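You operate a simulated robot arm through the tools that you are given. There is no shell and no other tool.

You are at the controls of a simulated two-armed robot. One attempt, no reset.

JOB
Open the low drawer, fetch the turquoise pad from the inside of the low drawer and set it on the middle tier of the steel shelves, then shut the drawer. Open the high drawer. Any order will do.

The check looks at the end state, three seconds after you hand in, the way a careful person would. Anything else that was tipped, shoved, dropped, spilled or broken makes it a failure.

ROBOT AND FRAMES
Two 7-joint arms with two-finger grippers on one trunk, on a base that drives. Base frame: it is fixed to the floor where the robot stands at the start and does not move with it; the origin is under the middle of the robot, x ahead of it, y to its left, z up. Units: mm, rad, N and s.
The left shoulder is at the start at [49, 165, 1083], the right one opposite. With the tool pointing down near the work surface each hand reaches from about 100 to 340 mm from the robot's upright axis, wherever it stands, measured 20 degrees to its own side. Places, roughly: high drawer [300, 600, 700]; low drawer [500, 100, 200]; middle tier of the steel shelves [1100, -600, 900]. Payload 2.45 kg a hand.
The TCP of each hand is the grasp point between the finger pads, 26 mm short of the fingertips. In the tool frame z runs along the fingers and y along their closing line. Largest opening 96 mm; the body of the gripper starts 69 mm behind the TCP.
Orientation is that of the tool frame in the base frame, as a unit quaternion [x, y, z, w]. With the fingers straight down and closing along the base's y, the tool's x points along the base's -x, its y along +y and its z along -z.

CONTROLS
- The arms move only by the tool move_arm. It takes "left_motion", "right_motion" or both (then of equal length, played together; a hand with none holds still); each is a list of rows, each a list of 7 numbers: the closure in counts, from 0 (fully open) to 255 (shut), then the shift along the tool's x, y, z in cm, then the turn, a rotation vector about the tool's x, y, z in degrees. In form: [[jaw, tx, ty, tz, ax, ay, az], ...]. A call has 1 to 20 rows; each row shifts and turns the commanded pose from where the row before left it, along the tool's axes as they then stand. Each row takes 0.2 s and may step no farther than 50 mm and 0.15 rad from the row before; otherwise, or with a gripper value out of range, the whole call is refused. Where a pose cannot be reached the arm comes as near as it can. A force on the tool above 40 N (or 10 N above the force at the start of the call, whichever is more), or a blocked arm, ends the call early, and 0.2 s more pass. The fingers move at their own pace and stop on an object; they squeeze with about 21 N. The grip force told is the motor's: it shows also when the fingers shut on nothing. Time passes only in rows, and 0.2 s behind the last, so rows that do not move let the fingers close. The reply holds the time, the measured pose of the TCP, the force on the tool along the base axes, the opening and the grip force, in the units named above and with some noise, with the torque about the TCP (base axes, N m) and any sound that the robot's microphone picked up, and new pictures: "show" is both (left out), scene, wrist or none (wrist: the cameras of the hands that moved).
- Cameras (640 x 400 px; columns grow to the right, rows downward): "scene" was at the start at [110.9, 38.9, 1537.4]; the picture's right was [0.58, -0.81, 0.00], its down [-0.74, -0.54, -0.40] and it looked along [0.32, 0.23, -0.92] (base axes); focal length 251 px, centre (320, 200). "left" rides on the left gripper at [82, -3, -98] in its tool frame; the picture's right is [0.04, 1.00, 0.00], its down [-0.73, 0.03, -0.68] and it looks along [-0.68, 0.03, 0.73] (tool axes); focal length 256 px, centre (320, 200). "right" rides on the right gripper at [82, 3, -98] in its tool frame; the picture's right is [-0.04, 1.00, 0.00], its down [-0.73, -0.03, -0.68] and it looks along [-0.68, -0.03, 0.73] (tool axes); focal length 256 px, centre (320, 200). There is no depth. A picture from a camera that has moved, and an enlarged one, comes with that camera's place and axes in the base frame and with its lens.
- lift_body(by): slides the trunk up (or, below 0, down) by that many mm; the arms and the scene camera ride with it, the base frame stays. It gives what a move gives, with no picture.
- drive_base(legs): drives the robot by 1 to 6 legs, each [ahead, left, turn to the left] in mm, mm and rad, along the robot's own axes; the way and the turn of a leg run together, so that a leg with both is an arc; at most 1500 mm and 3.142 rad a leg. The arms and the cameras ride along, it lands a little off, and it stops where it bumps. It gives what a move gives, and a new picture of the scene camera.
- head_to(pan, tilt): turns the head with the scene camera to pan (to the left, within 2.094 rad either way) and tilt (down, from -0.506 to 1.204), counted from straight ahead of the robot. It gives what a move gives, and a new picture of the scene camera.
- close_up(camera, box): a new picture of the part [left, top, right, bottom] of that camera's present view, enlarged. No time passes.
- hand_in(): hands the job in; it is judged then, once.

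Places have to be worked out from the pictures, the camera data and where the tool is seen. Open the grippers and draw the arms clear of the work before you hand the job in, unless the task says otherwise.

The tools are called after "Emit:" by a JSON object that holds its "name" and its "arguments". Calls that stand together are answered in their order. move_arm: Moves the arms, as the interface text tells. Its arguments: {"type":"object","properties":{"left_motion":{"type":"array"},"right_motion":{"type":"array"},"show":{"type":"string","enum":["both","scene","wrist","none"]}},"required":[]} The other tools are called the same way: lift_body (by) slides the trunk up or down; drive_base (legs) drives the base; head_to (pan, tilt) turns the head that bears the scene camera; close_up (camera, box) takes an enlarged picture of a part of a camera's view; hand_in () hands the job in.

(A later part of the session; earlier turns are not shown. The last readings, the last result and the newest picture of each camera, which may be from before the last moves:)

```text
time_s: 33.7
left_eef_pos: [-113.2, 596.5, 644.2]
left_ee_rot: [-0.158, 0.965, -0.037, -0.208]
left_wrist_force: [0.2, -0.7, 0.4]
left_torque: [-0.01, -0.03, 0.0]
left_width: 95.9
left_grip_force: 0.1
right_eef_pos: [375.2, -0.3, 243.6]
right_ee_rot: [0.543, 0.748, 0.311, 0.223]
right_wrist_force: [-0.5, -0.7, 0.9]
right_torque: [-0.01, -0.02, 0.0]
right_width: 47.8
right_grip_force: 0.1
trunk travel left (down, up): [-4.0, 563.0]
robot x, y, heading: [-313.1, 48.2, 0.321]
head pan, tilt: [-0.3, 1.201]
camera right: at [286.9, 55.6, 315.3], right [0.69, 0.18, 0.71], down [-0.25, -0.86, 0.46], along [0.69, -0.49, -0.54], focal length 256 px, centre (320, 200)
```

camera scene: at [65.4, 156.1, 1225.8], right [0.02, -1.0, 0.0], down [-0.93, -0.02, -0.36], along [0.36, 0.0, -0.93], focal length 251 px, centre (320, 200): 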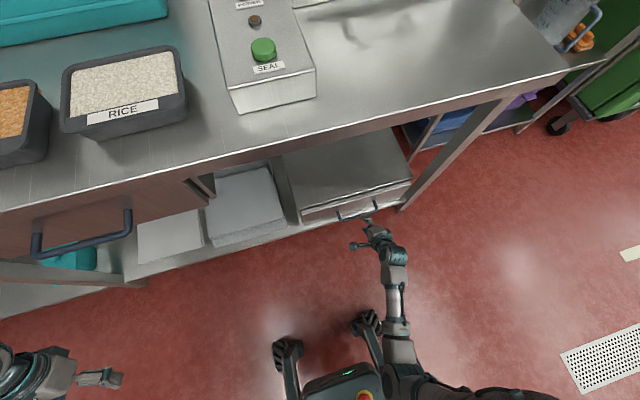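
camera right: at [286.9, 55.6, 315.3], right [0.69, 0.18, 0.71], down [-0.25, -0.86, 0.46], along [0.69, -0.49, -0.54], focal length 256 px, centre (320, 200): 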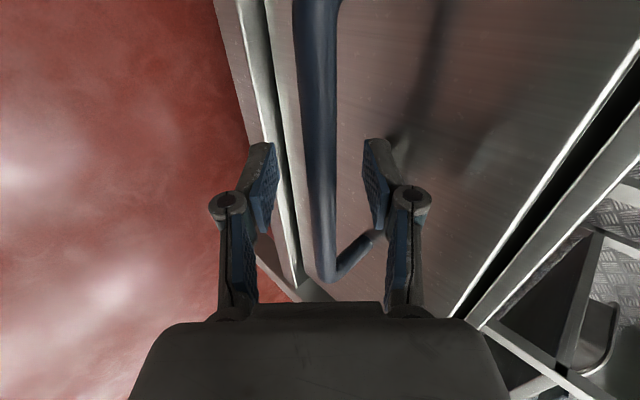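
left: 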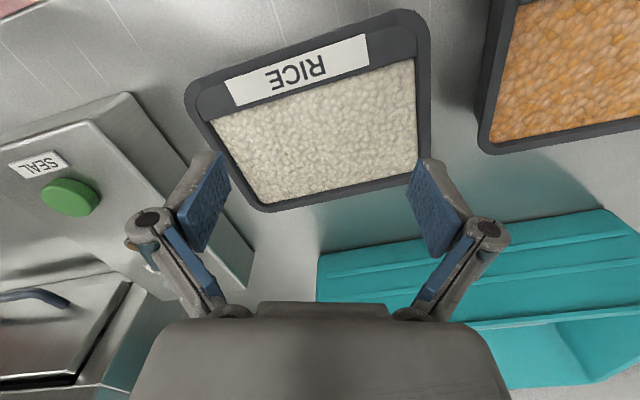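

The bar lies between the pads with no contact force. Closing the jaw.

Emit:
{"name": "move_arm", "arguments": {"right_motion": [[255, 0, 0, 0, 0, 0, 0], [255, 0, 0, 0, 0, 0, 0], [255, 0, 0, 0, 0, 0, 0]], "show": "wrist"}}

```text
time_s: 34.5
left_eef_pos: [-114.7, 598.6, 645.6]
left_ee_rot: [-0.158, 0.965, -0.037, -0.207]
left_wrist_force: [-0.1, -0.7, 0.3]
left_torque: [-0.01, 0.0, -0.01]
left_width: 95.9
left_grip_force: 0.1
right_eef_pos: [375.7, -0.8, 244.8]
right_ee_rot: [0.543, 0.747, 0.312, 0.224]
right_wrist_force: [2.2, 0.3, 4.3]
right_torque: [-0.27, -0.12, 0.32]
right_width: 12.3
right_grip_force: 39.7
trunk travel left (down, up): [-4.0, 563.0]
robot x, y, heading: [-310.3, 48.6, 0.324]
head pan, tilt: [-0.3, 1.201]
camera right: at [287.0, 55.7, 316.5], right [0.68, 0.18, 0.71], down [-0.25, -0.86, 0.46], along [0.69, -0.49, -0.54], focal length 256 px, centre (320, 200)
```

right: 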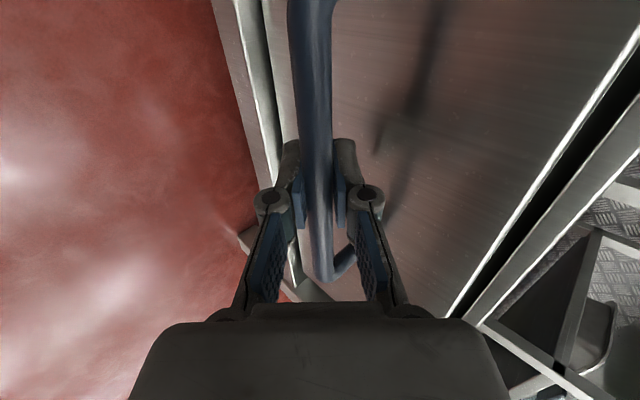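

Bar gripped (12.3 mm). Now I pull straight out along the drawer's normal, 100 mm first.

Emit:
{"name": "move_arm", "arguments": {"right_motion": [[255, 0, -0.7, -0.7, 0, 0, 0], [255, 0, -1.1, -1.1, 0, 0, 0], [255, 0, -1.41, -1.41, 0, 0, 0], [255, 0, -1.41, -1.41, 0, 0, 0], [255, 0, -1.41, -1.41, 0, 0, 0], [255, 0, -1.1, -1.1, 0, 0, 0]]}}

```text
time_s: 35.9
left_eef_pos: [-114.5, 598.0, 643.3]
left_ee_rot: [-0.157, 0.964, -0.036, -0.209]
left_wrist_force: [-0.1, -0.2, -1.0]
left_torque: [0.0, 0.02, -0.01]
left_width: 96.1
left_grip_force: 0.0
right_eef_pos: [277.8, -33.3, 244.2]
right_ee_rot: [0.543, 0.748, 0.311, 0.221]
right_wrist_force: [-4.2, 11.1, -2.4]
right_torque: [0.02, 0.02, 0.59]
right_width: 12.1
right_grip_force: 39.1
trunk travel left (down, up): [-4.0, 563.0]
robot x, y, heading: [-312.4, 41.6, 0.319]
head pan, tilt: [-0.3, 1.201]
camera scene: at [65.1, 158.0, 1225.6], right [0.02, -1.0, 0.0], down [-0.93, -0.02, -0.36], along [0.36, 0.0, -0.93], focal length 251 px, centre (320, 200)
camera right: at [189.2, 23.7, 317.0], right [0.69, 0.18, 0.7], down [-0.24, -0.86, 0.46], along [0.68, -0.49, -0.54], focal length 256 px, centre (320, 200)
```

scene: 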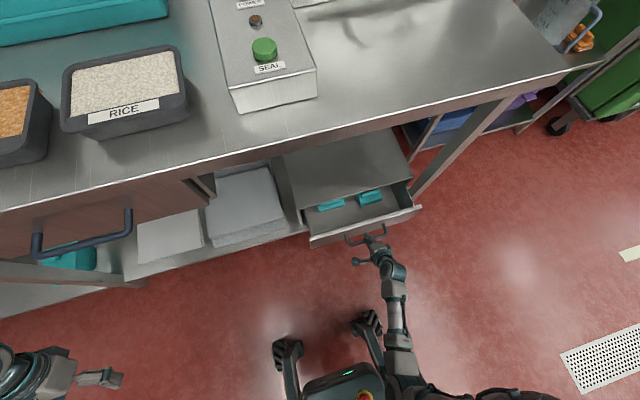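
right: 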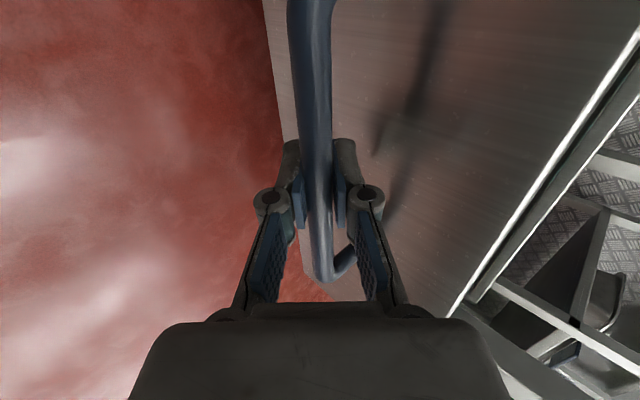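

The drawer slides; two turquoise items are showing inside. I enlarge to distinguish them.

Emit:
{"name": "close_up", "arguments": {"camera": "scene", "box": [284, 150, 444, 250]}}

```text
4.00 times, centred on (364, 200) of scene
camera zoom: at [65.1, 158.0, 1225.6], right [0.02, -1.0, 0.0], down [-0.93, -0.02, -0.36], along [0.36, 0.0, -0.93], focal length 1003 px, centre (144, 200)
```

zoom: 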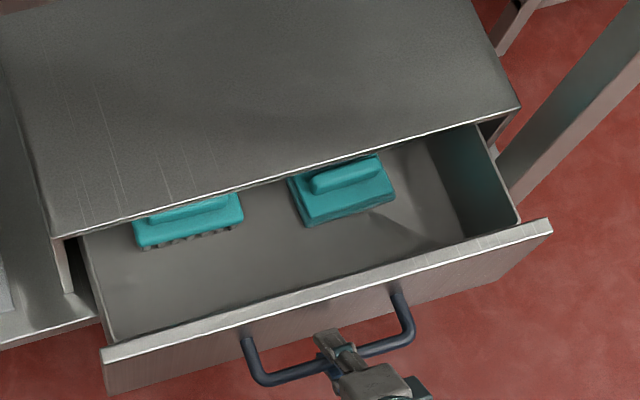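

The left item seems to have bristles (a brush), the right one looks like a pad with a grip ridge. I pull the drawer another ~140 mm to see fully.

Emit:
{"name": "move_arm", "arguments": {"right_motion": [[255, 0, -0.7, -0.7, 0, 0, 0], [255, 0, -1.1, -1.1, 0, 0, 0], [255, 0, -1.41, -1.41, 0, 0, 0], [255, 0, -1.41, -1.41, 0, 0, 0], [255, 0, -1.41, -1.41, 0, 0, 0], [255, 0, -1.41, -1.41, 0, 0, 0], [255, 0, -1.41, -1.41, 0, 0, 0], [255, 0, -1.0, -1.0, 0, 0, 0]]}}

Emit:
{"name": "close_up", "arguments": {"camera": "scene", "box": [284, 150, 444, 250]}}

```text
time_s: 37.7
left_eef_pos: [-113.8, 597.7, 645.3]
left_ee_rot: [-0.158, 0.964, -0.037, -0.209]
left_wrist_force: [-0.3, -0.7, 0.1]
left_torque: [0.03, 0.01, 0.01]
left_width: 95.7
left_grip_force: 0.1
right_eef_pos: [145.8, -74.4, 243.9]
right_ee_rot: [0.543, 0.749, 0.31, 0.22]
right_wrist_force: [-8.9, 23.5, -15.0]
right_torque: [0.07, -0.02, 0.62]
right_width: 12.2
right_grip_force: 39.1
trunk travel left (down, up): [-4.0, 563.0]
robot x, y, heading: [-312.8, 44.5, 0.317]
head pan, tilt: [-0.3, 1.201]
camera scene: at [65.1, 158.7, 1225.6], right [0.02, -1.0, 0.01], down [-0.93, -0.02, -0.36], along [0.36, 0.0, -0.93], focal length 251 px, centre (320, 200)
camera right: at [56.7, -19.7, 317.3], right [0.69, 0.18, 0.7], down [-0.24, -0.86, 0.45], along [0.68, -0.48, -0.55], focal length 256 px, centre (320, 200)
```

scene: 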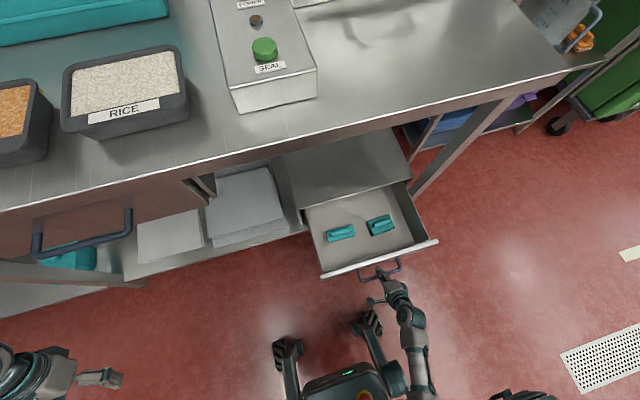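
right: 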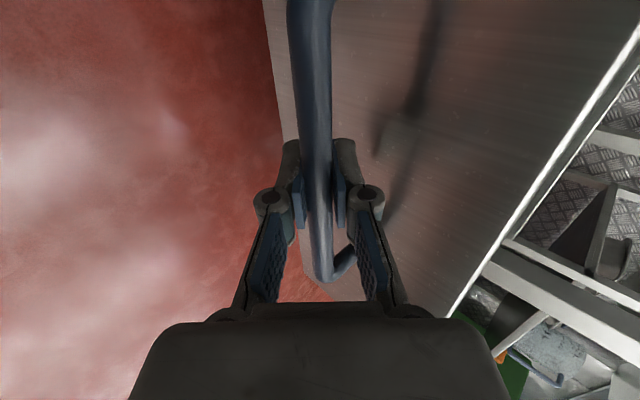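

```text
4.00 times, centred on (364, 200) of scene
camera zoom: at [65.1, 158.7, 1225.6], right [0.02, -1.0, 0.01], down [-0.93, -0.02, -0.36], along [0.36, 0.0, -0.93], focal length 1003 px, centre (144, 200)
```

zoom: 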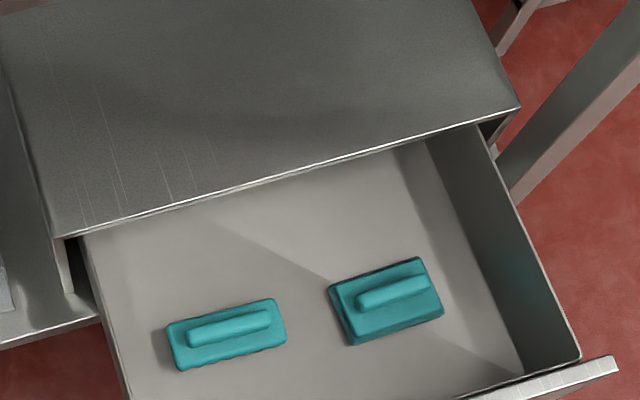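

The drawer is open ~240 mm. The left turquoise item shows tufts along its edge (brush), the right one looks like the pad. I release the handle and back out along the fingers, then look in closely with the wrist camera.

Emit:
{"name": "move_arm", "arguments": {"right_motion": [[128, 0, 0, 0, 0, 0, 0], [128, 0, 0, 0, 0, 0, 0], [128, 0, 0, -3, 0, 0, 0], [128, 0, 0, -3, 0, 0, 0], [128, 0, 0, -3, 0, 0, 0]]}}

```text
time_s: 38.9
left_eef_pos: [-114.7, 598.1, 644.9]
left_ee_rot: [-0.158, 0.964, -0.035, -0.21]
left_wrist_force: [0.7, 0.1, 0.0]
left_torque: [-0.02, -0.01, 0.0]
left_width: 96.0
left_grip_force: 0.1
right_eef_pos: [84.6, -95.6, 308.4]
right_ee_rot: [0.543, 0.747, 0.312, 0.222]
right_wrist_force: [-0.6, -0.3, -0.9]
right_torque: [0.04, -0.01, 0.0]
right_width: 47.5
right_grip_force: 0.0
trunk travel left (down, up): [-4.0, 563.0]
robot x, y, heading: [-310.3, 45.0, 0.32]
head pan, tilt: [-0.3, 1.201]
camera scene: at [63.5, 156.4, 1226.5], right [0.02, -1.0, 0.0], down [-0.93, -0.02, -0.36], along [0.36, 0.0, -0.93], focal length 251 px, centre (320, 200)
camera right: at [-5.0, -40.5, 381.2], right [0.68, 0.18, 0.71], down [-0.25, -0.86, 0.46], along [0.69, -0.49, -0.54], focal length 256 px, centre (320, 200)
```

scene: 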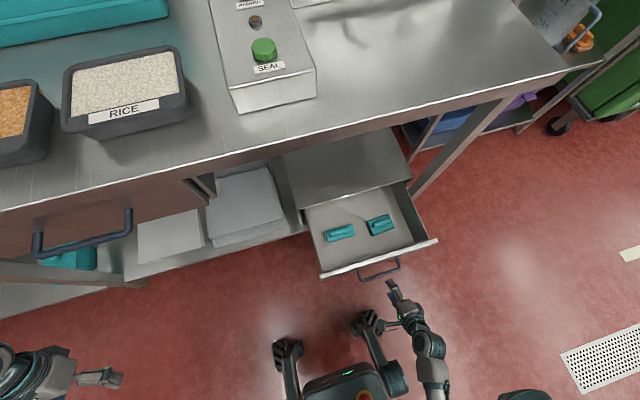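
right: 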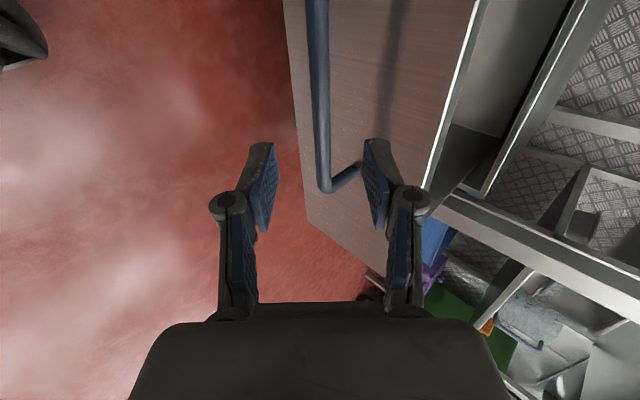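

Released cleanly. I lift the hand ~200 mm, level it to tool-down, then turn so the wrist camera looks forward into the drawer.

Emit:
{"name": "move_arm", "arguments": {"right_motion": [[128, 0, 2.83, -2.83, 0, 0, 0], [128, 0, 2.83, -2.83, 0, 0, 0], [128, 0, 2.83, -2.83, 0, 0, 0], [128, 0, 2.83, -2.83, 0, 0, 0], [128, 0, 2.83, -2.83, 0, 0, 0], [128, 0, 1.5, 1.5, 7.5, 0, 0], [128, 0, 1.5, 1.5, 7.5, 0, 0], [128, 0, 0, 0, 7.5, 0, 0], [128, 0, 0, 0, 7.5, 0, 0], [128, 0, 0, 0, 7.5, 0, 0], [128, 0, 0, 0, 7.5, 0, 0]], "show": "none"}}

Emit:
{"name": "move_arm", "arguments": {"right_motion": [[0, 0, 0, 0, 0, 0, -8.2], [0, 0, 0, 0, 0, 0, -8.2], [0, 0, 0, 0, 0, 0, -8.2], [0, 0, 0, 0, 0, 0, -8.2], [0, 0, 0, 0, 0, 0, -8.2], [0, 0, 0, 0, 0, 0, -8.2], [0, 0, 0, 0, 0, 0, -8.2], [0, 0, 0, 0, 0, 0, -8.2], [0, 0, 0, 0, 0, 0, -8.2], [0, 0, 0, 0, 0, 0, -8.2], [0, 0, 0, 0, 0, 0, -8.2]]}}

```text
time_s: 41.3
left_eef_pos: [-114.1, 597.8, 645.0]
left_ee_rot: [-0.158, 0.965, -0.036, -0.208]
left_wrist_force: [0.2, 0.3, 0.2]
left_torque: [0.01, 0.0, 0.01]
left_width: 95.7
left_grip_force: 0.0
right_eef_pos: [148.6, -89.6, 426.9]
right_ee_rot: [0.586, 0.808, 0.053, 0.036]
right_wrist_force: [0.3, 0.5, 0.0]
right_torque: [0.01, 0.0, 0.03]
right_width: 47.9
right_grip_force: 0.1
right hand out of reach, approached as far as the arm can: row 3, 4, 5, 11
trunk travel left (down, up): [-4.0, 563.0]
robot x, y, heading: [-312.7, 46.6, 0.323]
head pan, tilt: [-0.3, 1.201]
```

```text
time_s: 43.7
left_eef_pos: [-113.7, 598.0, 644.4]
left_ee_rot: [-0.158, 0.965, -0.036, -0.208]
left_wrist_force: [-0.2, 1.0, -0.1]
left_torque: [-0.02, -0.01, -0.03]
left_width: 96.1
left_grip_force: 0.1
right_eef_pos: [147.0, -89.6, 427.2]
right_ee_rot: [-0.16, 0.985, 0.013, 0.065]
right_wrist_force: [-0.3, 0.2, 0.4]
right_torque: [0.0, -0.02, 0.01]
right_width: 96.0
right_grip_force: 0.1
trunk travel left (down, up): [-4.0, 563.0]
robot x, y, heading: [-311.9, 46.5, 0.327]
head pan, tilt: [-0.3, 1.201]
camera scene: at [64.8, 156.5, 1226.0], right [0.02, -1.0, 0.0], down [-0.93, -0.02, -0.36], along [0.36, 0.0, -0.93], focal length 251 px, centre (320, 200)
camera right: at [58.3, -116.7, 513.8], right [-0.28, 0.96, 0.01], down [0.62, 0.17, 0.77], along [0.74, 0.22, -0.64], focal length 256 px, centre (320, 200)
```

scene: 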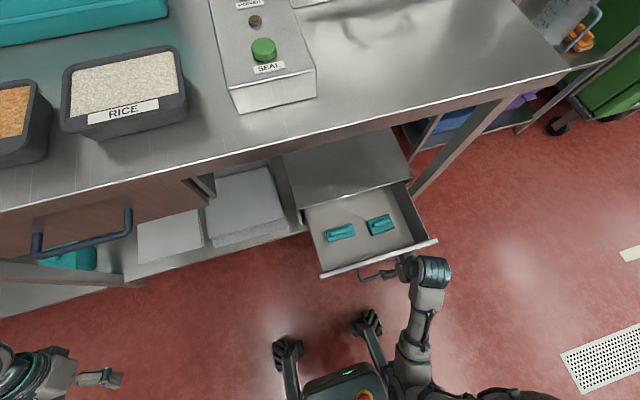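
right: 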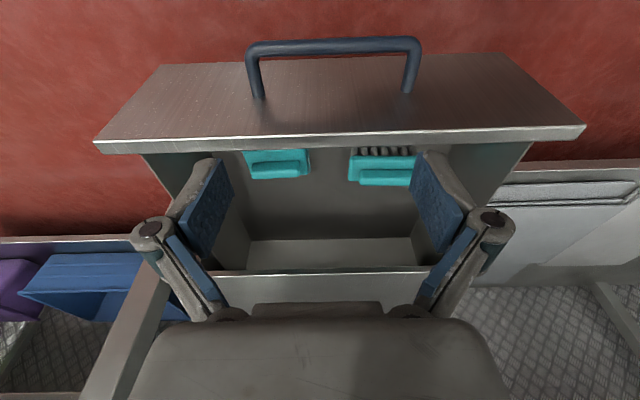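

The wrist view shows: real-left item has bristles, real-right is smooth. Close-up to confirm.

Emit:
{"name": "close_up", "arguments": {"camera": "right", "box": [230, 130, 430, 255]}}

Emit:
{"name": "close_up", "arguments": {"camera": "scene", "box": [300, 180, 444, 270]}}

```text
3.20 times, centred on (330, 192) of right
camera zoom: at [58.3, -116.7, 513.8], right [-0.28, 0.96, 0.01], down [0.62, 0.17, 0.77], along [0.74, 0.22, -0.64], focal length 819 px, centre (288, 224)
```

zoom: 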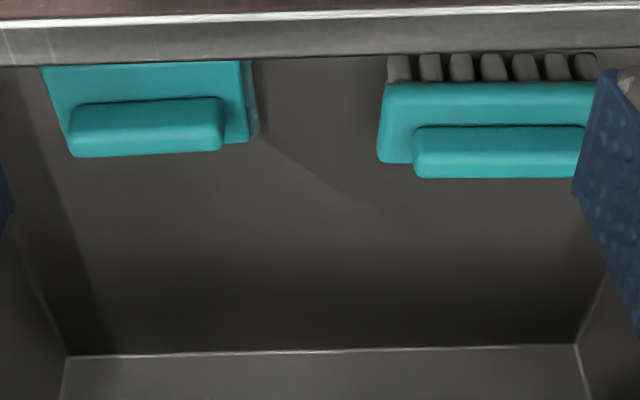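

```text
4.44 times, centred on (372, 225) of scene
camera zoom: at [64.8, 156.5, 1226.0], right [0.02, -1.0, 0.0], down [-0.93, -0.02, -0.36], along [0.36, 0.0, -0.93], focal length 1115 px, centre (89, 89)
```

zoom: 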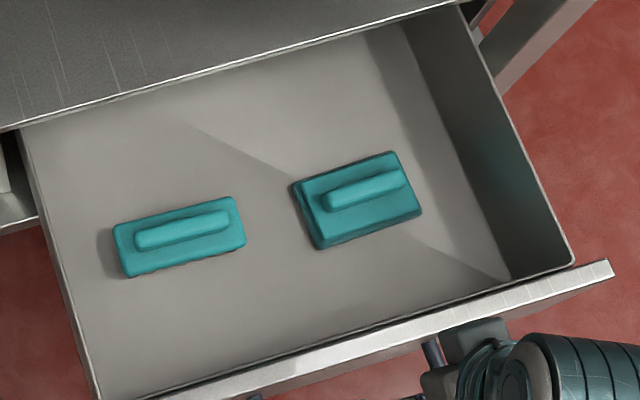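

Confirmed: the pad is the real-right item, ridge centre ≈ [372,-102,186], ridge parallel to the drawer front. It is a bit far, so I drive 100 mm forward and 100 mm right (hand is above the drawer rim at z=427).

Emit:
{"name": "drive_base", "arguments": {"legs": [[100, -100, 0]]}}

Emit:
{"name": "close_up", "arguments": {"camera": "right", "box": [0, 0, 640, 400]}}

```text
time_s: 45.1
left_eef_pos: [10.3, 537.1, 644.0]
left_ee_rot: [-0.159, 0.964, -0.037, -0.211]
left_wrist_force: [-0.1, 0.3, 1.0]
left_torque: [0.05, 0.03, 0.0]
left_width: 95.9
left_grip_force: 0.1
right_eef_pos: [273.9, -151.1, 426.7]
right_ee_rot: [-0.16, 0.985, 0.013, 0.064]
right_wrist_force: [-0.2, 0.1, -0.4]
right_torque: [0.0, 0.03, -0.04]
right_width: 96.2
right_grip_force: 0.1
trunk travel left (down, up): [-4.0, 563.0]
robot x, y, heading: [-181.0, -18.3, 0.326]
head pan, tilt: [-0.3, 1.201]
camera scene: at [189.8, 100.0, 1225.7], right [0.02, -1.0, 0.01], down [-0.93, -0.03, -0.36], along [0.36, 0.0, -0.93], focal length 251 px, centre (320, 200)
```

scene: 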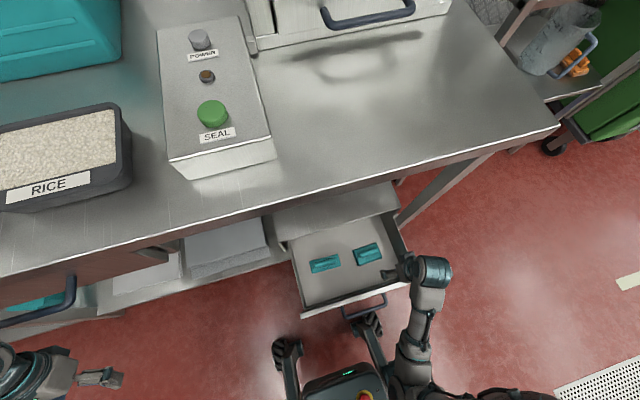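

```text
1.00 times, centred on (320, 200) of right (not enlarged: the box is as wide or as high as the picture)
camera zoom: at [185.1, -178.8, 514.0], right [-0.28, 0.96, 0.01], down [0.62, 0.17, 0.77], along [0.74, 0.22, -0.64], focal length 256 px, centre (320, 200)
```

zoom: 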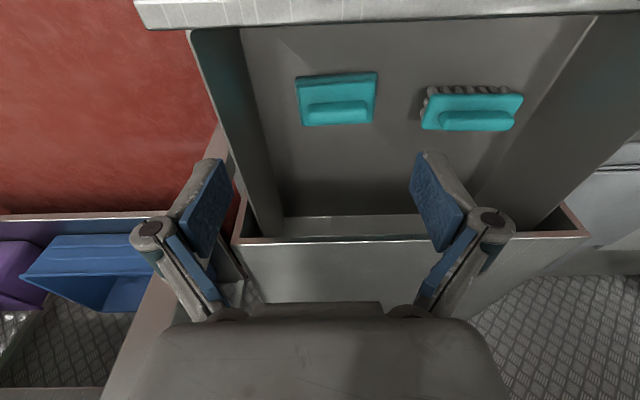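

New triangulation with the wrist camera puts the ridge at ≈[353,-103,212]. I now orient the hand: level, turn −90° about its axis, then lean 40° so that the hand comes in from the left with fingers closing across the ridge and the camera directly above.

Emit:
{"name": "move_arm", "arguments": {"right_motion": [[0, 0, 0, 0, 0, 7.5, 0], [0, 0, 0, 0, 0, 0, -8.2], [0, 0, 0, 0, 0, 0, -8.2], [0, 0, 0, 0, 0, 0, -8.2], [0, 0, 0, 0, 0, 0, -8.2], [0, 0, 0, 0, 0, 0, -8.2], [0, 0, 0, 0, 0, 0, -8.2], [0, 0, 0, 0, 0, 0, -8.2], [0, 0, 0, 0, 0, 0, -8.2], [0, 0, 0, 0, 0, 0, -8.2], [0, 0, 0, 0, 0, 0, -8.2], [0, 0, 0, 0, 0, 0, -8.2]]}}

```text
time_s: 47.7
left_eef_pos: [13.3, 529.9, 648.4]
left_ee_rot: [-0.161, 0.965, -0.037, -0.202]
left_wrist_force: [0.8, 0.4, -0.9]
left_torque: [-0.01, 0.05, -0.02]
left_width: 95.9
left_grip_force: 0.0
right_eef_pos: [273.9, -154.9, 426.9]
right_ee_rot: [0.81, -0.582, 0.036, -0.058]
right_wrist_force: [0.2, 0.0, 0.3]
right_torque: [-0.02, -0.04, 0.0]
right_width: 95.9
right_grip_force: 0.1
right hand out of reach, approached as far as the arm can: row 1
trunk travel left (down, up): [-4.0, 563.0]
robot x, y, heading: [-186.8, -17.0, 0.329]
head pan, tilt: [-0.3, 1.201]
camera scene: at [191.5, 92.5, 1226.0], right [0.02, -1.0, 0.0], down [-0.93, -0.02, -0.36], along [0.36, 0.01, -0.93], focal length 251 px, centre (320, 200)
camera right: at [285.0, -239.1, 523.2], right [-0.95, -0.28, -0.13], down [-0.29, 0.67, 0.68], along [-0.1, 0.69, -0.72], focal length 256 px, centre (320, 200)
```

scene: 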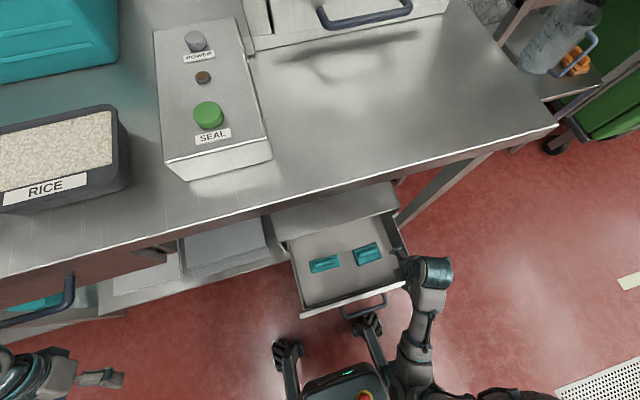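
right: 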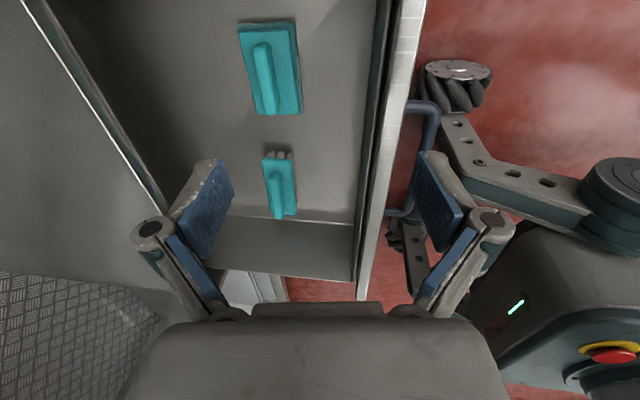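

Orientation works (y along −n). Next: level out, lean 40° about the closing axis, and move the TCP to hover over the pad at about [355,-101,330].

Emit:
{"name": "move_arm", "arguments": {"right_motion": [[0, 0, 0, 0, -7.8, 0, 0], [0, 0, 0, 0, 0, 8, 0], [0, 0, 0, 0, 0, 8, 0], [0, 0, 0, 0, 0, 8, 0], [0, 0, 0, 0, 0, 8, 0], [0, 0, 0, 0, 0, 8, 0], [0, -2.05, -2.35, 1.45, 0, 0, 0], [0, -2.05, -2.35, 1.45, 0, 0, 0], [0, -2.05, -2.35, 1.45, 0, 0, 0], [0, -2.05, -2.35, 1.45, 0, 0, 0]]}}

```text
time_s: 49.9
left_eef_pos: [12.6, 529.9, 647.9]
left_ee_rot: [-0.161, 0.966, -0.036, -0.202]
left_wrist_force: [-0.2, 0.5, 0.2]
left_torque: [0.01, 0.0, 0.02]
left_width: 96.0
left_grip_force: 0.1
right_eef_pos: [367.6, -96.9, 343.9]
right_ee_rot: [0.75, -0.566, 0.311, 0.145]
right_wrist_force: [-0.2, 0.0, -0.2]
right_torque: [0.02, -0.02, 0.0]
right_width: 96.3
right_grip_force: 0.1
right hand out of reach, approached as far as the arm can: row 1
trunk travel left (down, up): [-4.0, 563.0]
robot x, y, heading: [-185.5, -19.8, 0.325]
head pan, tilt: [-0.3, 1.201]
camera scene: at [191.9, 93.9, 1225.6], right [0.02, -1.0, 0.0], down [-0.93, -0.02, -0.36], along [0.36, 0.0, -0.93], focal length 251 px, centre (320, 200)
camera right: at [347.9, -104.0, 470.4], right [-0.95, -0.29, -0.16], down [-0.3, 0.95, 0.06], along [0.13, 0.11, -0.99], focal length 256 px, centre (320, 200)
```

scene: 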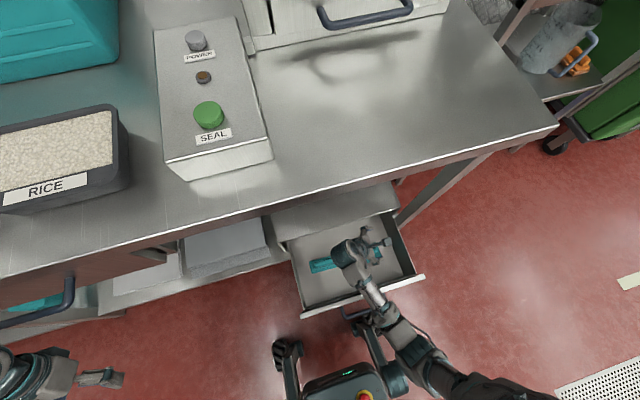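
right: 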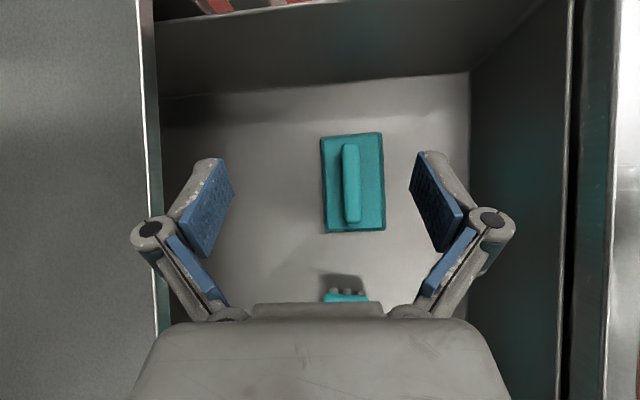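

The camera looks straight down on the pad: base ≈105×70 mm, ridge ≈83×19 mm centred near [357,-101]. The hand is still 7.7° off level across the closing line; I try levelling that and moving over the ridge.

Emit:
{"name": "move_arm", "arguments": {"right_motion": [[0, 0, 0, 0, -5.9, 0, -4.9], [0, 0, 0, 0, 0, 0, 0]], "show": "wrist"}}

```text
time_s: 50.5
left_eef_pos: [11.5, 529.9, 647.3]
left_ee_rot: [-0.161, 0.966, -0.035, -0.201]
left_wrist_force: [1.2, -0.1, -0.7]
left_torque: [0.0, -0.02, 0.03]
left_width: 96.1
left_grip_force: 0.1
right_eef_pos: [366.6, -95.9, 344.8]
right_ee_rot: [0.764, -0.55, 0.274, 0.196]
right_wrist_force: [0.1, -0.4, 0.4]
right_torque: [-0.01, 0.0, 0.01]
right_width: 95.9
right_grip_force: 0.0
trunk travel left (down, up): [-4.0, 563.0]
robot x, y, heading: [-183.6, -18.5, 0.326]
head pan, tilt: [-0.3, 1.201]
camera right: at [363.7, -98.4, 472.0], right [-0.96, -0.29, -0.03], down [-0.29, 0.95, 0.06], along [0.01, 0.06, -1.0], focal length 256 px, centre (320, 200)
```

right: 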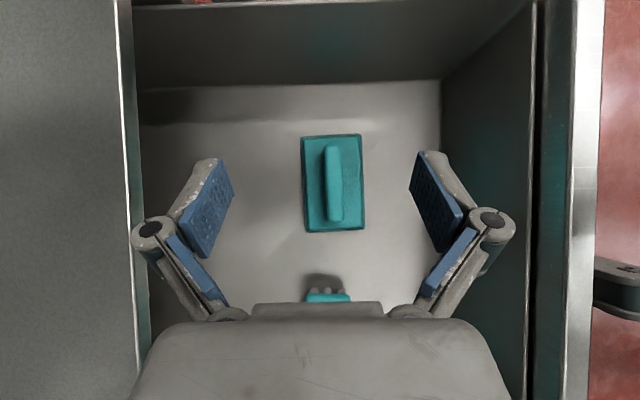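

Level now, and the ridge is aligned to within a degree; ridge centre ≈ [358.5,-102.5]. I centre over it and descend to TCP z≈250 with the jaw at ~45 mm.

Emit:
{"name": "move_arm", "arguments": {"right_motion": [[135, -1.91, 0.33, 2.52, 0, 0, 0], [135, -1.91, 0.33, 2.52, 0, 0, 0], [135, -1.91, 0.33, 2.52, 0, 0, 0]], "show": "wrist"}}

```text
time_s: 51.3
left_eef_pos: [10.8, 528.9, 646.8]
left_ee_rot: [-0.159, 0.966, -0.035, -0.2]
left_wrist_force: [-0.7, 0.5, 0.8]
left_torque: [-0.02, 0.0, -0.01]
left_width: 95.8
left_grip_force: 0.0
right_eef_pos: [359.6, -101.1, 248.2]
right_ee_rot: [0.765, -0.549, 0.274, 0.196]
right_wrist_force: [-0.1, -0.2, -0.1]
right_torque: [-0.01, 0.01, -0.02]
right_width: 45.1
right_grip_force: 0.1
trunk travel left (down, up): [-4.0, 563.0]
robot x, y, heading: [-183.6, -16.4, 0.322]
head pan, tilt: [-0.3, 1.201]
camera right: at [355.8, -104.7, 375.5], right [-0.96, -0.29, -0.03], down [-0.29, 0.95, 0.06], along [0.01, 0.06, -1.0], focal length 256 px, centre (320, 200)
```

right: 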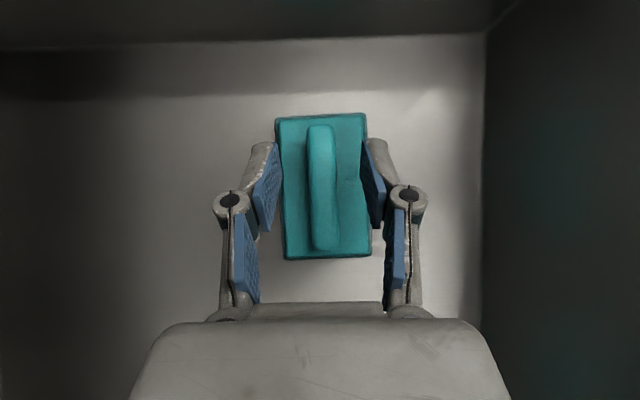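

The ridge is centred between the fingers. Scaling between the two heights puts the pad's base top near z≈182, so I lower to TCP z≈218 with a 10 mm shift along the ridge.

Emit:
{"name": "move_arm", "arguments": {"right_motion": [[135, -1.34, 0, 0.84, 0, 0, 0], [135, -1.34, 0, 0.84, 0, 0, 0]], "show": "wrist"}}

```text
time_s: 51.9
left_eef_pos: [11.6, 530.4, 648.3]
left_ee_rot: [-0.161, 0.966, -0.036, -0.2]
left_wrist_force: [-0.5, -0.2, 0.3]
left_torque: [0.0, -0.02, -0.02]
left_width: 96.2
left_grip_force: 0.1
right_eef_pos: [356.0, -94.4, 219.8]
right_ee_rot: [0.764, -0.55, 0.277, 0.196]
right_wrist_force: [0.9, -1.4, 6.3]
right_torque: [-0.13, 0.06, -0.01]
right_width: 45.3
right_grip_force: 0.4
trunk travel left (down, up): [-4.0, 563.0]
robot x, y, heading: [-185.8, -14.3, 0.328]
head pan, tilt: [-0.3, 1.201]
camera right: at [352.5, -96.2, 347.3], right [-0.96, -0.29, -0.03], down [-0.29, 0.96, 0.06], along [0.01, 0.06, -1.0], focal length 256 px, centre (320, 200)
```

right: 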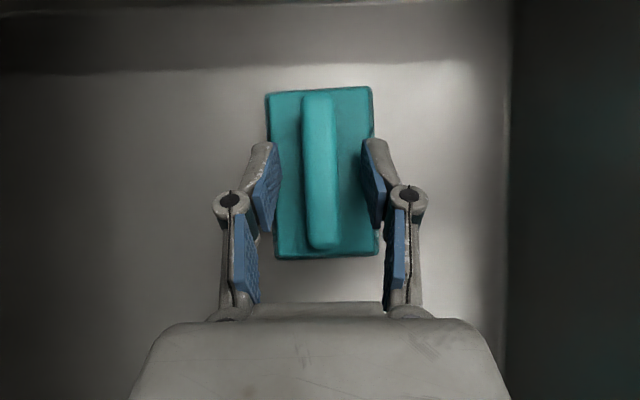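

A light 6 N contact: the fingertip corners just touch the pad's base (base top ≈192). I raise by 1 mm and close on the ridge.

Emit:
{"name": "move_arm", "arguments": {"right_motion": [[255, 0.06, 0, -0.08, 0, 0, 0], [255, 0, 0, 0, 0, 0, 0], [255, 0, 0, 0, 0, 0, 0], [255, 0, 0, 0, 0, 0, 0]], "show": "wrist"}}

```text
time_s: 52.9
left_eef_pos: [11.5, 530.7, 648.2]
left_ee_rot: [-0.16, 0.966, -0.036, -0.201]
left_wrist_force: [-0.8, -0.7, 0.8]
left_torque: [-0.07, 0.0, 0.01]
left_width: 96.1
left_grip_force: 0.0
right_eef_pos: [355.3, -92.9, 221.5]
right_ee_rot: [0.764, -0.549, 0.275, 0.196]
right_wrist_force: [0.5, 2.1, 12.7]
right_torque: [-0.1, 0.07, 0.1]
right_width: 17.5
right_grip_force: 21.5
trunk travel left (down, up): [-4.0, 563.0]
robot x, y, heading: [-185.0, -16.8, 0.324]
head pan, tilt: [-0.3, 1.201]
camera right: at [352.4, -95.5, 348.4], right [-0.96, -0.29, -0.03], down [-0.29, 0.95, 0.06], along [0.01, 0.06, -1.0], focal length 256 px, centre (320, 200)
```

right: 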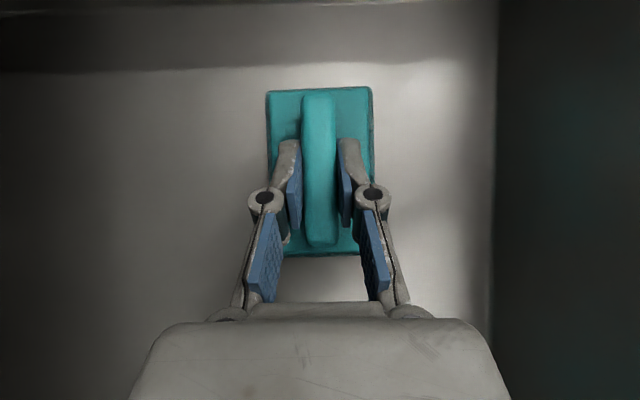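

Gripped: width 17.5 mm, grip force 21.5 N. I lift straight up 60 mm and check.

Emit:
{"name": "move_arm", "arguments": {"right_motion": [[255, 0.95, 0, -1.16, 0, 0, 0], [255, 1.27, 0, -1.55, 0, 0, 0], [255, 1.59, 0, -1.93, 0, 0, 0]], "show": "wrist"}}

```text
time_s: 53.7
left_eef_pos: [13.2, 530.3, 647.8]
left_ee_rot: [-0.161, 0.966, -0.037, -0.201]
left_wrist_force: [0.0, -0.2, 0.4]
left_torque: [-0.03, 0.02, -0.02]
left_width: 96.0
left_grip_force: 0.0
right_eef_pos: [356.6, -94.3, 280.8]
right_ee_rot: [0.764, -0.549, 0.275, 0.198]
right_wrist_force: [0.4, -0.1, 0.9]
right_torque: [0.0, 0.02, 0.01]
right_width: 17.3
right_grip_force: 20.9
trunk travel left (down, up): [-4.0, 563.0]
robot x, y, heading: [-182.5, -18.2, 0.324]
head pan, tilt: [-0.3, 1.201]
camera right: at [352.9, -96.2, 408.3], right [-0.96, -0.29, -0.03], down [-0.29, 0.95, 0.06], along [0.01, 0.06, -1.0], focal length 256 px, centre (320, 200)
```

right: 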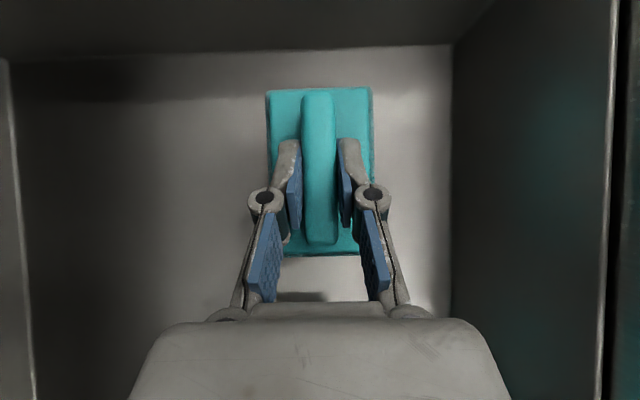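

The pad is firmly held and level. I lift another 160 mm to clear the drawer rim.

Emit:
{"name": "move_arm", "arguments": {"right_motion": [[255, 1.59, 0, -1.93, 0, 0, 0], [255, 1.9, 0, -2.32, 0, 0, 0], [255, 1.9, 0, -2.32, 0, 0, 0], [255, 1.9, 0, -2.32, 0, 0, 0], [255, 1.9, 0, -2.32, 0, 0, 0], [255, 0.95, 0, -1.16, 0, 0, 0]]}}

```text
time_s: 55.1
left_eef_pos: [12.1, 529.5, 646.8]
left_ee_rot: [-0.16, 0.966, -0.035, -0.2]
left_wrist_force: [-0.2, -0.4, -0.3]
left_torque: [0.02, 0.04, -0.04]
left_width: 96.1
left_grip_force: 0.1
right_eef_pos: [352.3, -93.3, 439.1]
right_ee_rot: [0.765, -0.549, 0.274, 0.196]
right_wrist_force: [0.0, -0.2, -1.2]
right_torque: [0.03, -0.04, -0.01]
right_width: 17.2
right_grip_force: 20.9
trunk travel left (down, up): [-4.0, 563.0]
robot x, y, heading: [-183.2, -20.5, 0.325]
head pan, tilt: [-0.3, 1.201]
camera scene: at [191.6, 94.1, 1225.8], right [0.02, -1.0, 0.0], down [-0.93, -0.02, -0.36], along [0.36, 0.0, -0.93], focal length 251 px, centre (320, 200)
camera right: at [350.1, -95.1, 567.5], right [-0.96, -0.29, -0.03], down [-0.29, 0.95, 0.06], along [0.01, 0.06, -1.0], focal length 256 px, centre (320, 200)
```

scene: 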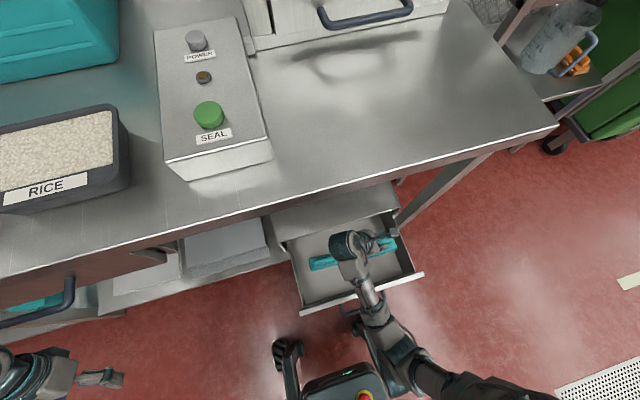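
right: 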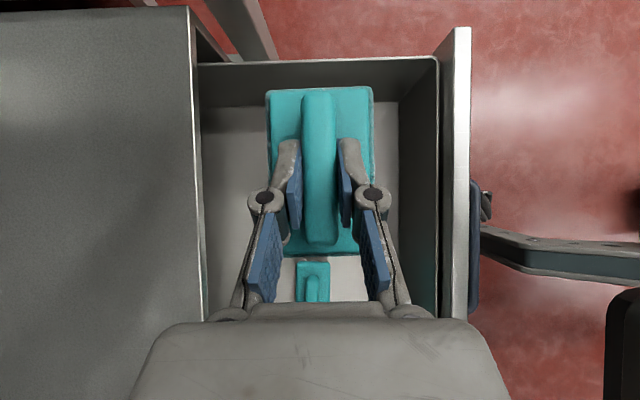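

Pad is clear of the drawer. I back away 350 mm straight (pad bottom ≈386 > rim 328), then raise the trunk by 250.

Emit:
{"name": "drive_base", "arguments": {"legs": [[-350, 0, 0]]}}

Emit:
{"name": "lift_body", "arguments": {"by": 250}}

Emit:
{"name": "head_to", "arguments": {"pan": -0.3, "tilt": 0.9}}

```text
time_s: 57.4
left_eef_pos: [-329.6, 416.7, 647.7]
left_ee_rot: [-0.162, 0.965, -0.036, -0.201]
left_wrist_force: [-1.0, 0.3, 0.4]
left_torque: [-0.01, -0.02, 0.0]
left_width: 96.0
left_grip_force: 0.0
right_eef_pos: [14.0, -204.7, 439.5]
right_ee_rot: [0.766, -0.547, 0.276, 0.195]
right_wrist_force: [-0.6, 0.8, -0.4]
right_torque: [0.0, -0.01, -0.04]
right_width: 17.2
right_grip_force: 21.0
trunk travel left (down, up): [-4.0, 563.0]
robot x, y, heading: [-521.3, -129.5, 0.331]
head pan, tilt: [-0.3, 1.201]
camera scene: at [-148.1, -19.0, 1226.0], right [0.03, -1.0, 0.0], down [-0.93, -0.03, -0.36], along [0.36, 0.01, -0.93], focal length 251 px, centre (320, 200)
```

scene: 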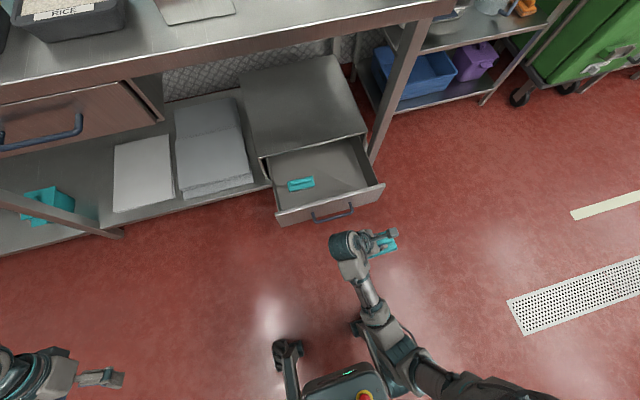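

```text
time_s: 59.9
left_eef_pos: [-330.7, 414.3, 898.8]
left_ee_rot: [-0.162, 0.966, -0.034, -0.198]
left_wrist_force: [0.1, 0.1, 0.4]
left_torque: [0.01, 0.02, 0.0]
left_width: 96.0
left_grip_force: 0.1
right_eef_pos: [12.6, -205.2, 692.0]
right_ee_rot: [0.766, -0.548, 0.275, 0.193]
right_wrist_force: [0.4, -0.4, -0.9]
right_torque: [0.02, 0.01, 0.01]
right_width: 17.4
right_grip_force: 21.2
trunk travel left (down, up): [-254.0, 313.0]
robot x, y, heading: [-524.7, -131.9, 0.329]
head pan, tilt: [-0.3, 1.201]
```

```text
time_s: 60.7
left_eef_pos: [-330.9, 415.2, 899.4]
left_ee_rot: [-0.162, 0.966, -0.036, -0.199]
left_wrist_force: [-0.7, 0.2, 0.3]
left_torque: [-0.01, 0.02, 0.0]
left_width: 96.3
left_grip_force: 0.0
right_eef_pos: [14.1, -205.3, 690.9]
right_ee_rot: [0.766, -0.548, 0.276, 0.194]
right_wrist_force: [0.0, 0.0, 0.1]
right_torque: [0.01, 0.0, 0.03]
right_width: 17.4
right_grip_force: 20.9
trunk travel left (down, up): [-254.0, 313.0]
robot x, y, heading: [-521.4, -133.1, 0.326]
head pan, tilt: [-0.3, 0.901]
camera scene: at [-388.8, -106.7, 1554.9], right [0.03, -1.0, 0.0], down [-0.79, -0.02, -0.62], along [0.62, 0.02, -0.79], focal length 251 px, centre (320, 200)
```

scene: 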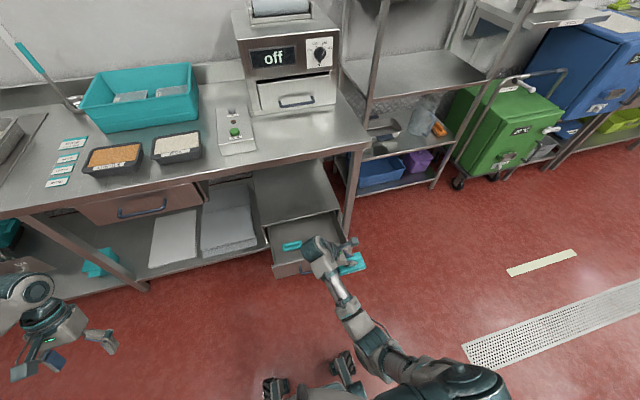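

Holding steady. In free space I now swing the hand 90° left about the vertical so the fingers point forward-down (toward where the shelf will be), camera on top.

Emit:
{"name": "move_arm", "arguments": {"right_motion": [[255, 0, 0, 0, 5.39, 0, -6.56], [255, 0, 0, 0, 5.39, 0, -6.56], [255, 0, 0, 0, 5.39, 0, -6.56], [255, 0, 0, 0, 5.39, 0, -6.56], [255, 0, 0, 0, 5.39, 0, -6.56], [255, 0, 0, 0, 5.39, 0, -6.56], [255, 0, 0, 0, 5.39, 0, -6.56], [255, 0, 0, 0, 5.39, 0, -6.56], [255, 0, 0, 0, 5.39, 0, -6.56], [255, 0, 0, 0, 5.39, 0, -6.56], [255, 0, 0, 0, 3.17, 0, -3.86]]}}

```text
time_s: 63.1
left_eef_pos: [-330.7, 414.6, 899.7]
left_ee_rot: [-0.163, 0.966, -0.035, -0.198]
left_wrist_force: [-0.2, 0.7, -1.0]
left_torque: [0.0, 0.01, -0.01]
left_width: 96.1
left_grip_force: 0.1
right_eef_pos: [12.8, -204.8, 691.5]
right_ee_rot: [0.928, 0.155, 0.334, -0.057]
right_wrist_force: [0.2, 0.3, -0.7]
right_torque: [0.0, -0.02, 0.01]
right_width: 17.3
right_grip_force: 21.3
trunk travel left (down, up): [-254.0, 313.0]
robot x, y, heading: [-525.2, -130.0, 0.329]
head pan, tilt: [-0.3, 0.901]
camera scene: at [-388.5, -109.3, 1554.9], right [0.03, -1.0, 0.0], down [-0.79, -0.02, -0.62], along [0.62, 0.02, -0.79], focal length 251 px, centre (320, 200)
camera right: at [14.1, -209.6, 819.6], right [0.3, -0.96, -0.03], down [-0.95, -0.3, 0.05], along [-0.06, 0.01, -1.0], focal length 256 px, centre (320, 200)
```

scene: 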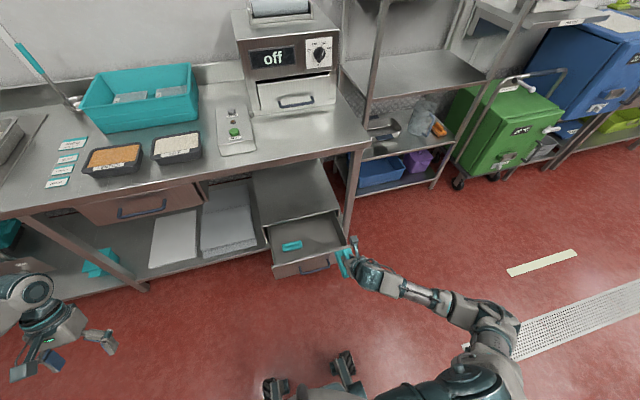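
right: 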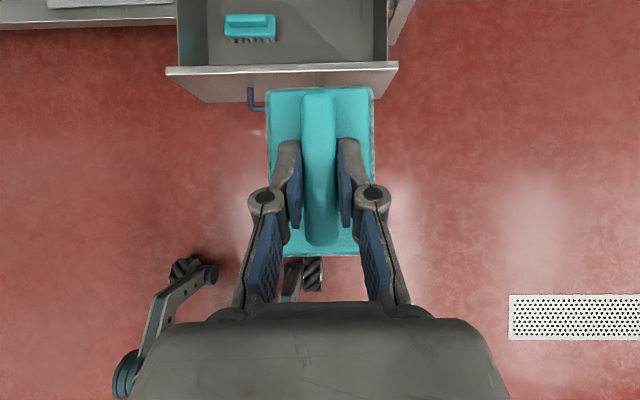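

The shelf pose is reachable while facing forward. Now I raise the hand to about z≈1030 in free space.

Emit:
{"name": "move_arm", "arguments": {"right_motion": [[255, 2.71, 0, -3.27, 0, 0, 0], [255, 2.71, 0, -3.27, 0, 0, 0], [255, 2.71, 0, -3.27, 0, 0, 0], [255, 2.71, 0, -3.27, 0, 0, 0], [255, 2.71, 0, -3.27, 0, 0, 0], [255, 2.71, 0, -3.27, 0, 0, 0], [255, 2.71, 0, -3.27, 0, 0, 0], [255, 2.71, 0, -3.27, 0, 0, 0]]}}

```text
time_s: 64.9
left_eef_pos: [-331.2, 415.2, 899.3]
left_ee_rot: [-0.163, 0.966, -0.036, -0.199]
left_wrist_force: [0.0, 0.1, 0.2]
left_torque: [-0.03, 0.0, -0.02]
left_width: 96.0
left_grip_force: 0.1
right_eef_pos: [10.9, -206.2, 1031.2]
right_ee_rot: [0.928, 0.155, 0.335, -0.057]
right_wrist_force: [0.5, -0.9, -0.4]
right_torque: [0.02, 0.0, 0.02]
right_width: 17.2
right_grip_force: 20.8
trunk travel left (down, up): [-254.0, 313.0]
robot x, y, heading: [-521.1, -130.5, 0.332]
head pan, tilt: [-0.3, 0.901]
camera scene: at [-388.6, -108.5, 1555.0], right [0.03, -1.0, 0.0], down [-0.79, -0.02, -0.62], along [0.62, 0.02, -0.79], focal length 251 px, centre (320, 200)
camera right: at [12.5, -209.8, 1159.0], right [0.29, -0.96, -0.03], down [-0.95, -0.3, 0.05], along [-0.06, 0.01, -1.0], focal length 256 px, centre (320, 200)
```

scene: 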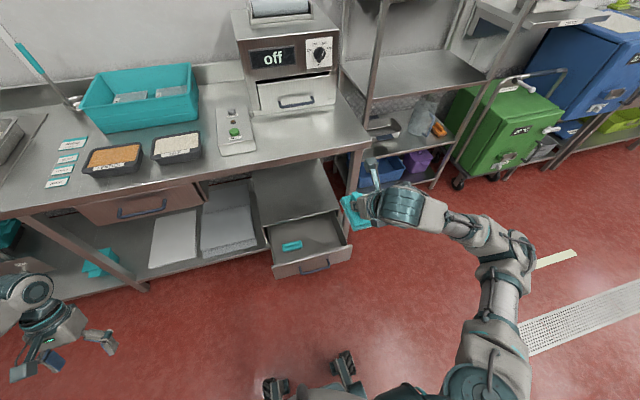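
right: 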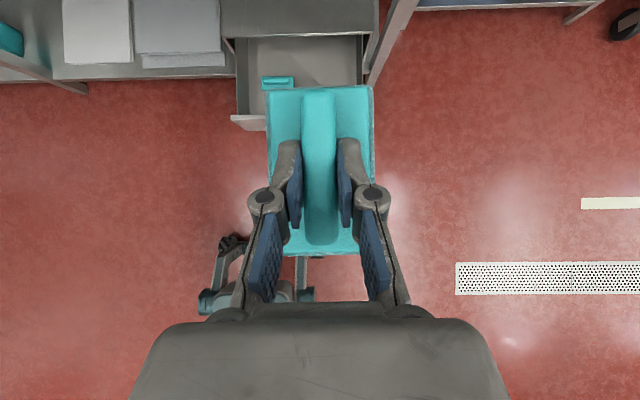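

The hand is up at z≈1031 with the pad level. I strafe right 655 mm to stand in front of the shelf's middle.

Emit:
{"name": "drive_base", "arguments": {"legs": [[0, -655, 0]]}}

Emit:
{"name": "head_to", "arguments": {"pan": 0.0, "tilt": 0.45}}

```text
time_s: 68.5
left_eef_pos: [-127.7, -186.4, 897.6]
left_ee_rot: [-0.167, 0.965, -0.038, -0.199]
left_wrist_force: [0.2, -0.5, 0.3]
left_torque: [0.07, 0.01, -0.02]
left_width: 96.0
left_grip_force: 0.0
right_eef_pos: [221.1, -803.5, 1031.7]
right_ee_rot: [0.927, 0.158, 0.336, -0.057]
right_wrist_force: [0.2, -0.3, -1.1]
right_torque: [-0.06, 0.01, 0.02]
right_width: 17.3
right_grip_force: 21.3
trunk travel left (down, up): [-254.0, 313.0]
robot x, y, heading: [-315.0, -735.8, 0.341]
head pan, tilt: [-0.3, 0.901]
camera scene: at [-179.6, -709.4, 1554.9], right [0.04, -1.0, 0.0], down [-0.78, -0.03, -0.62], along [0.62, 0.02, -0.79], focal length 251 px, centre (320, 200)
```

scene: 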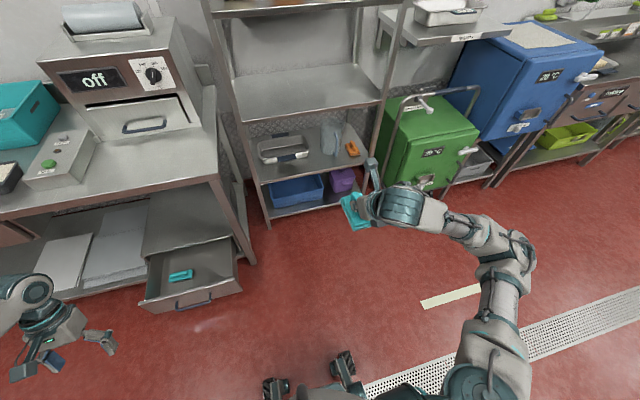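

```text
time_s: 69.4
left_eef_pos: [-128.0, -186.9, 900.0]
left_ee_rot: [-0.167, 0.965, -0.037, -0.196]
left_wrist_force: [0.4, 0.3, -0.6]
left_torque: [-0.02, 0.0, -0.01]
left_width: 95.8
left_grip_force: 0.0
right_eef_pos: [218.7, -804.1, 1032.3]
right_ee_rot: [0.926, 0.158, 0.337, -0.058]
right_wrist_force: [0.6, -0.5, -0.3]
right_torque: [-0.02, 0.0, -0.01]
right_width: 17.3
right_grip_force: 21.0
trunk travel left (down, up): [-254.0, 313.0]
robot x, y, heading: [-311.9, -733.5, 0.338]
head pan, tilt: [0.0, 0.45]
camera scene: at [-168.1, -682.9, 1593.1], right [0.33, -0.94, 0.0], down [-0.41, -0.15, -0.9], along [0.85, 0.3, -0.44], focal length 251 px, centre (320, 200)
```

scene: 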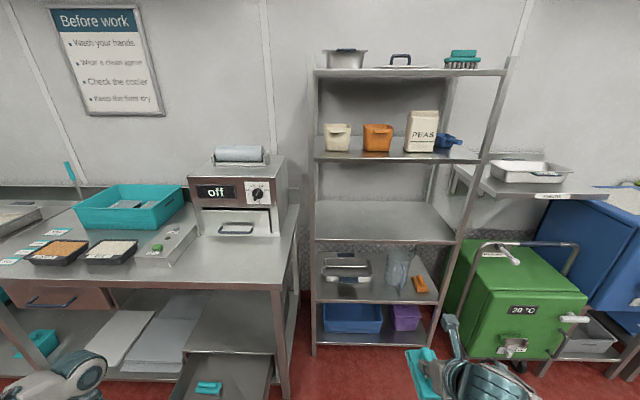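

Now the five tiers are clear; the middle (third) one is empty. I zoom in on it to measure its edges and the opening.

Emit:
{"name": "close_up", "arguments": {"camera": "scene", "box": [300, 140, 492, 260]}}

```text
3.33 times, centred on (396, 200) of scene
camera zoom: at [-168.1, -682.9, 1593.1], right [0.33, -0.94, 0.0], down [-0.41, -0.15, -0.9], along [0.85, 0.3, -0.44], focal length 836 px, centre (67, 200)
```

zoom: 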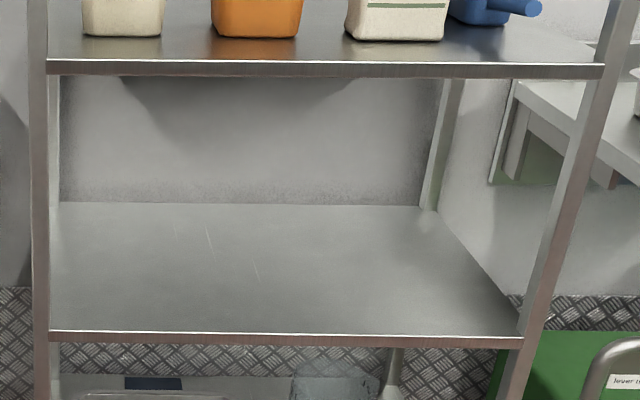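

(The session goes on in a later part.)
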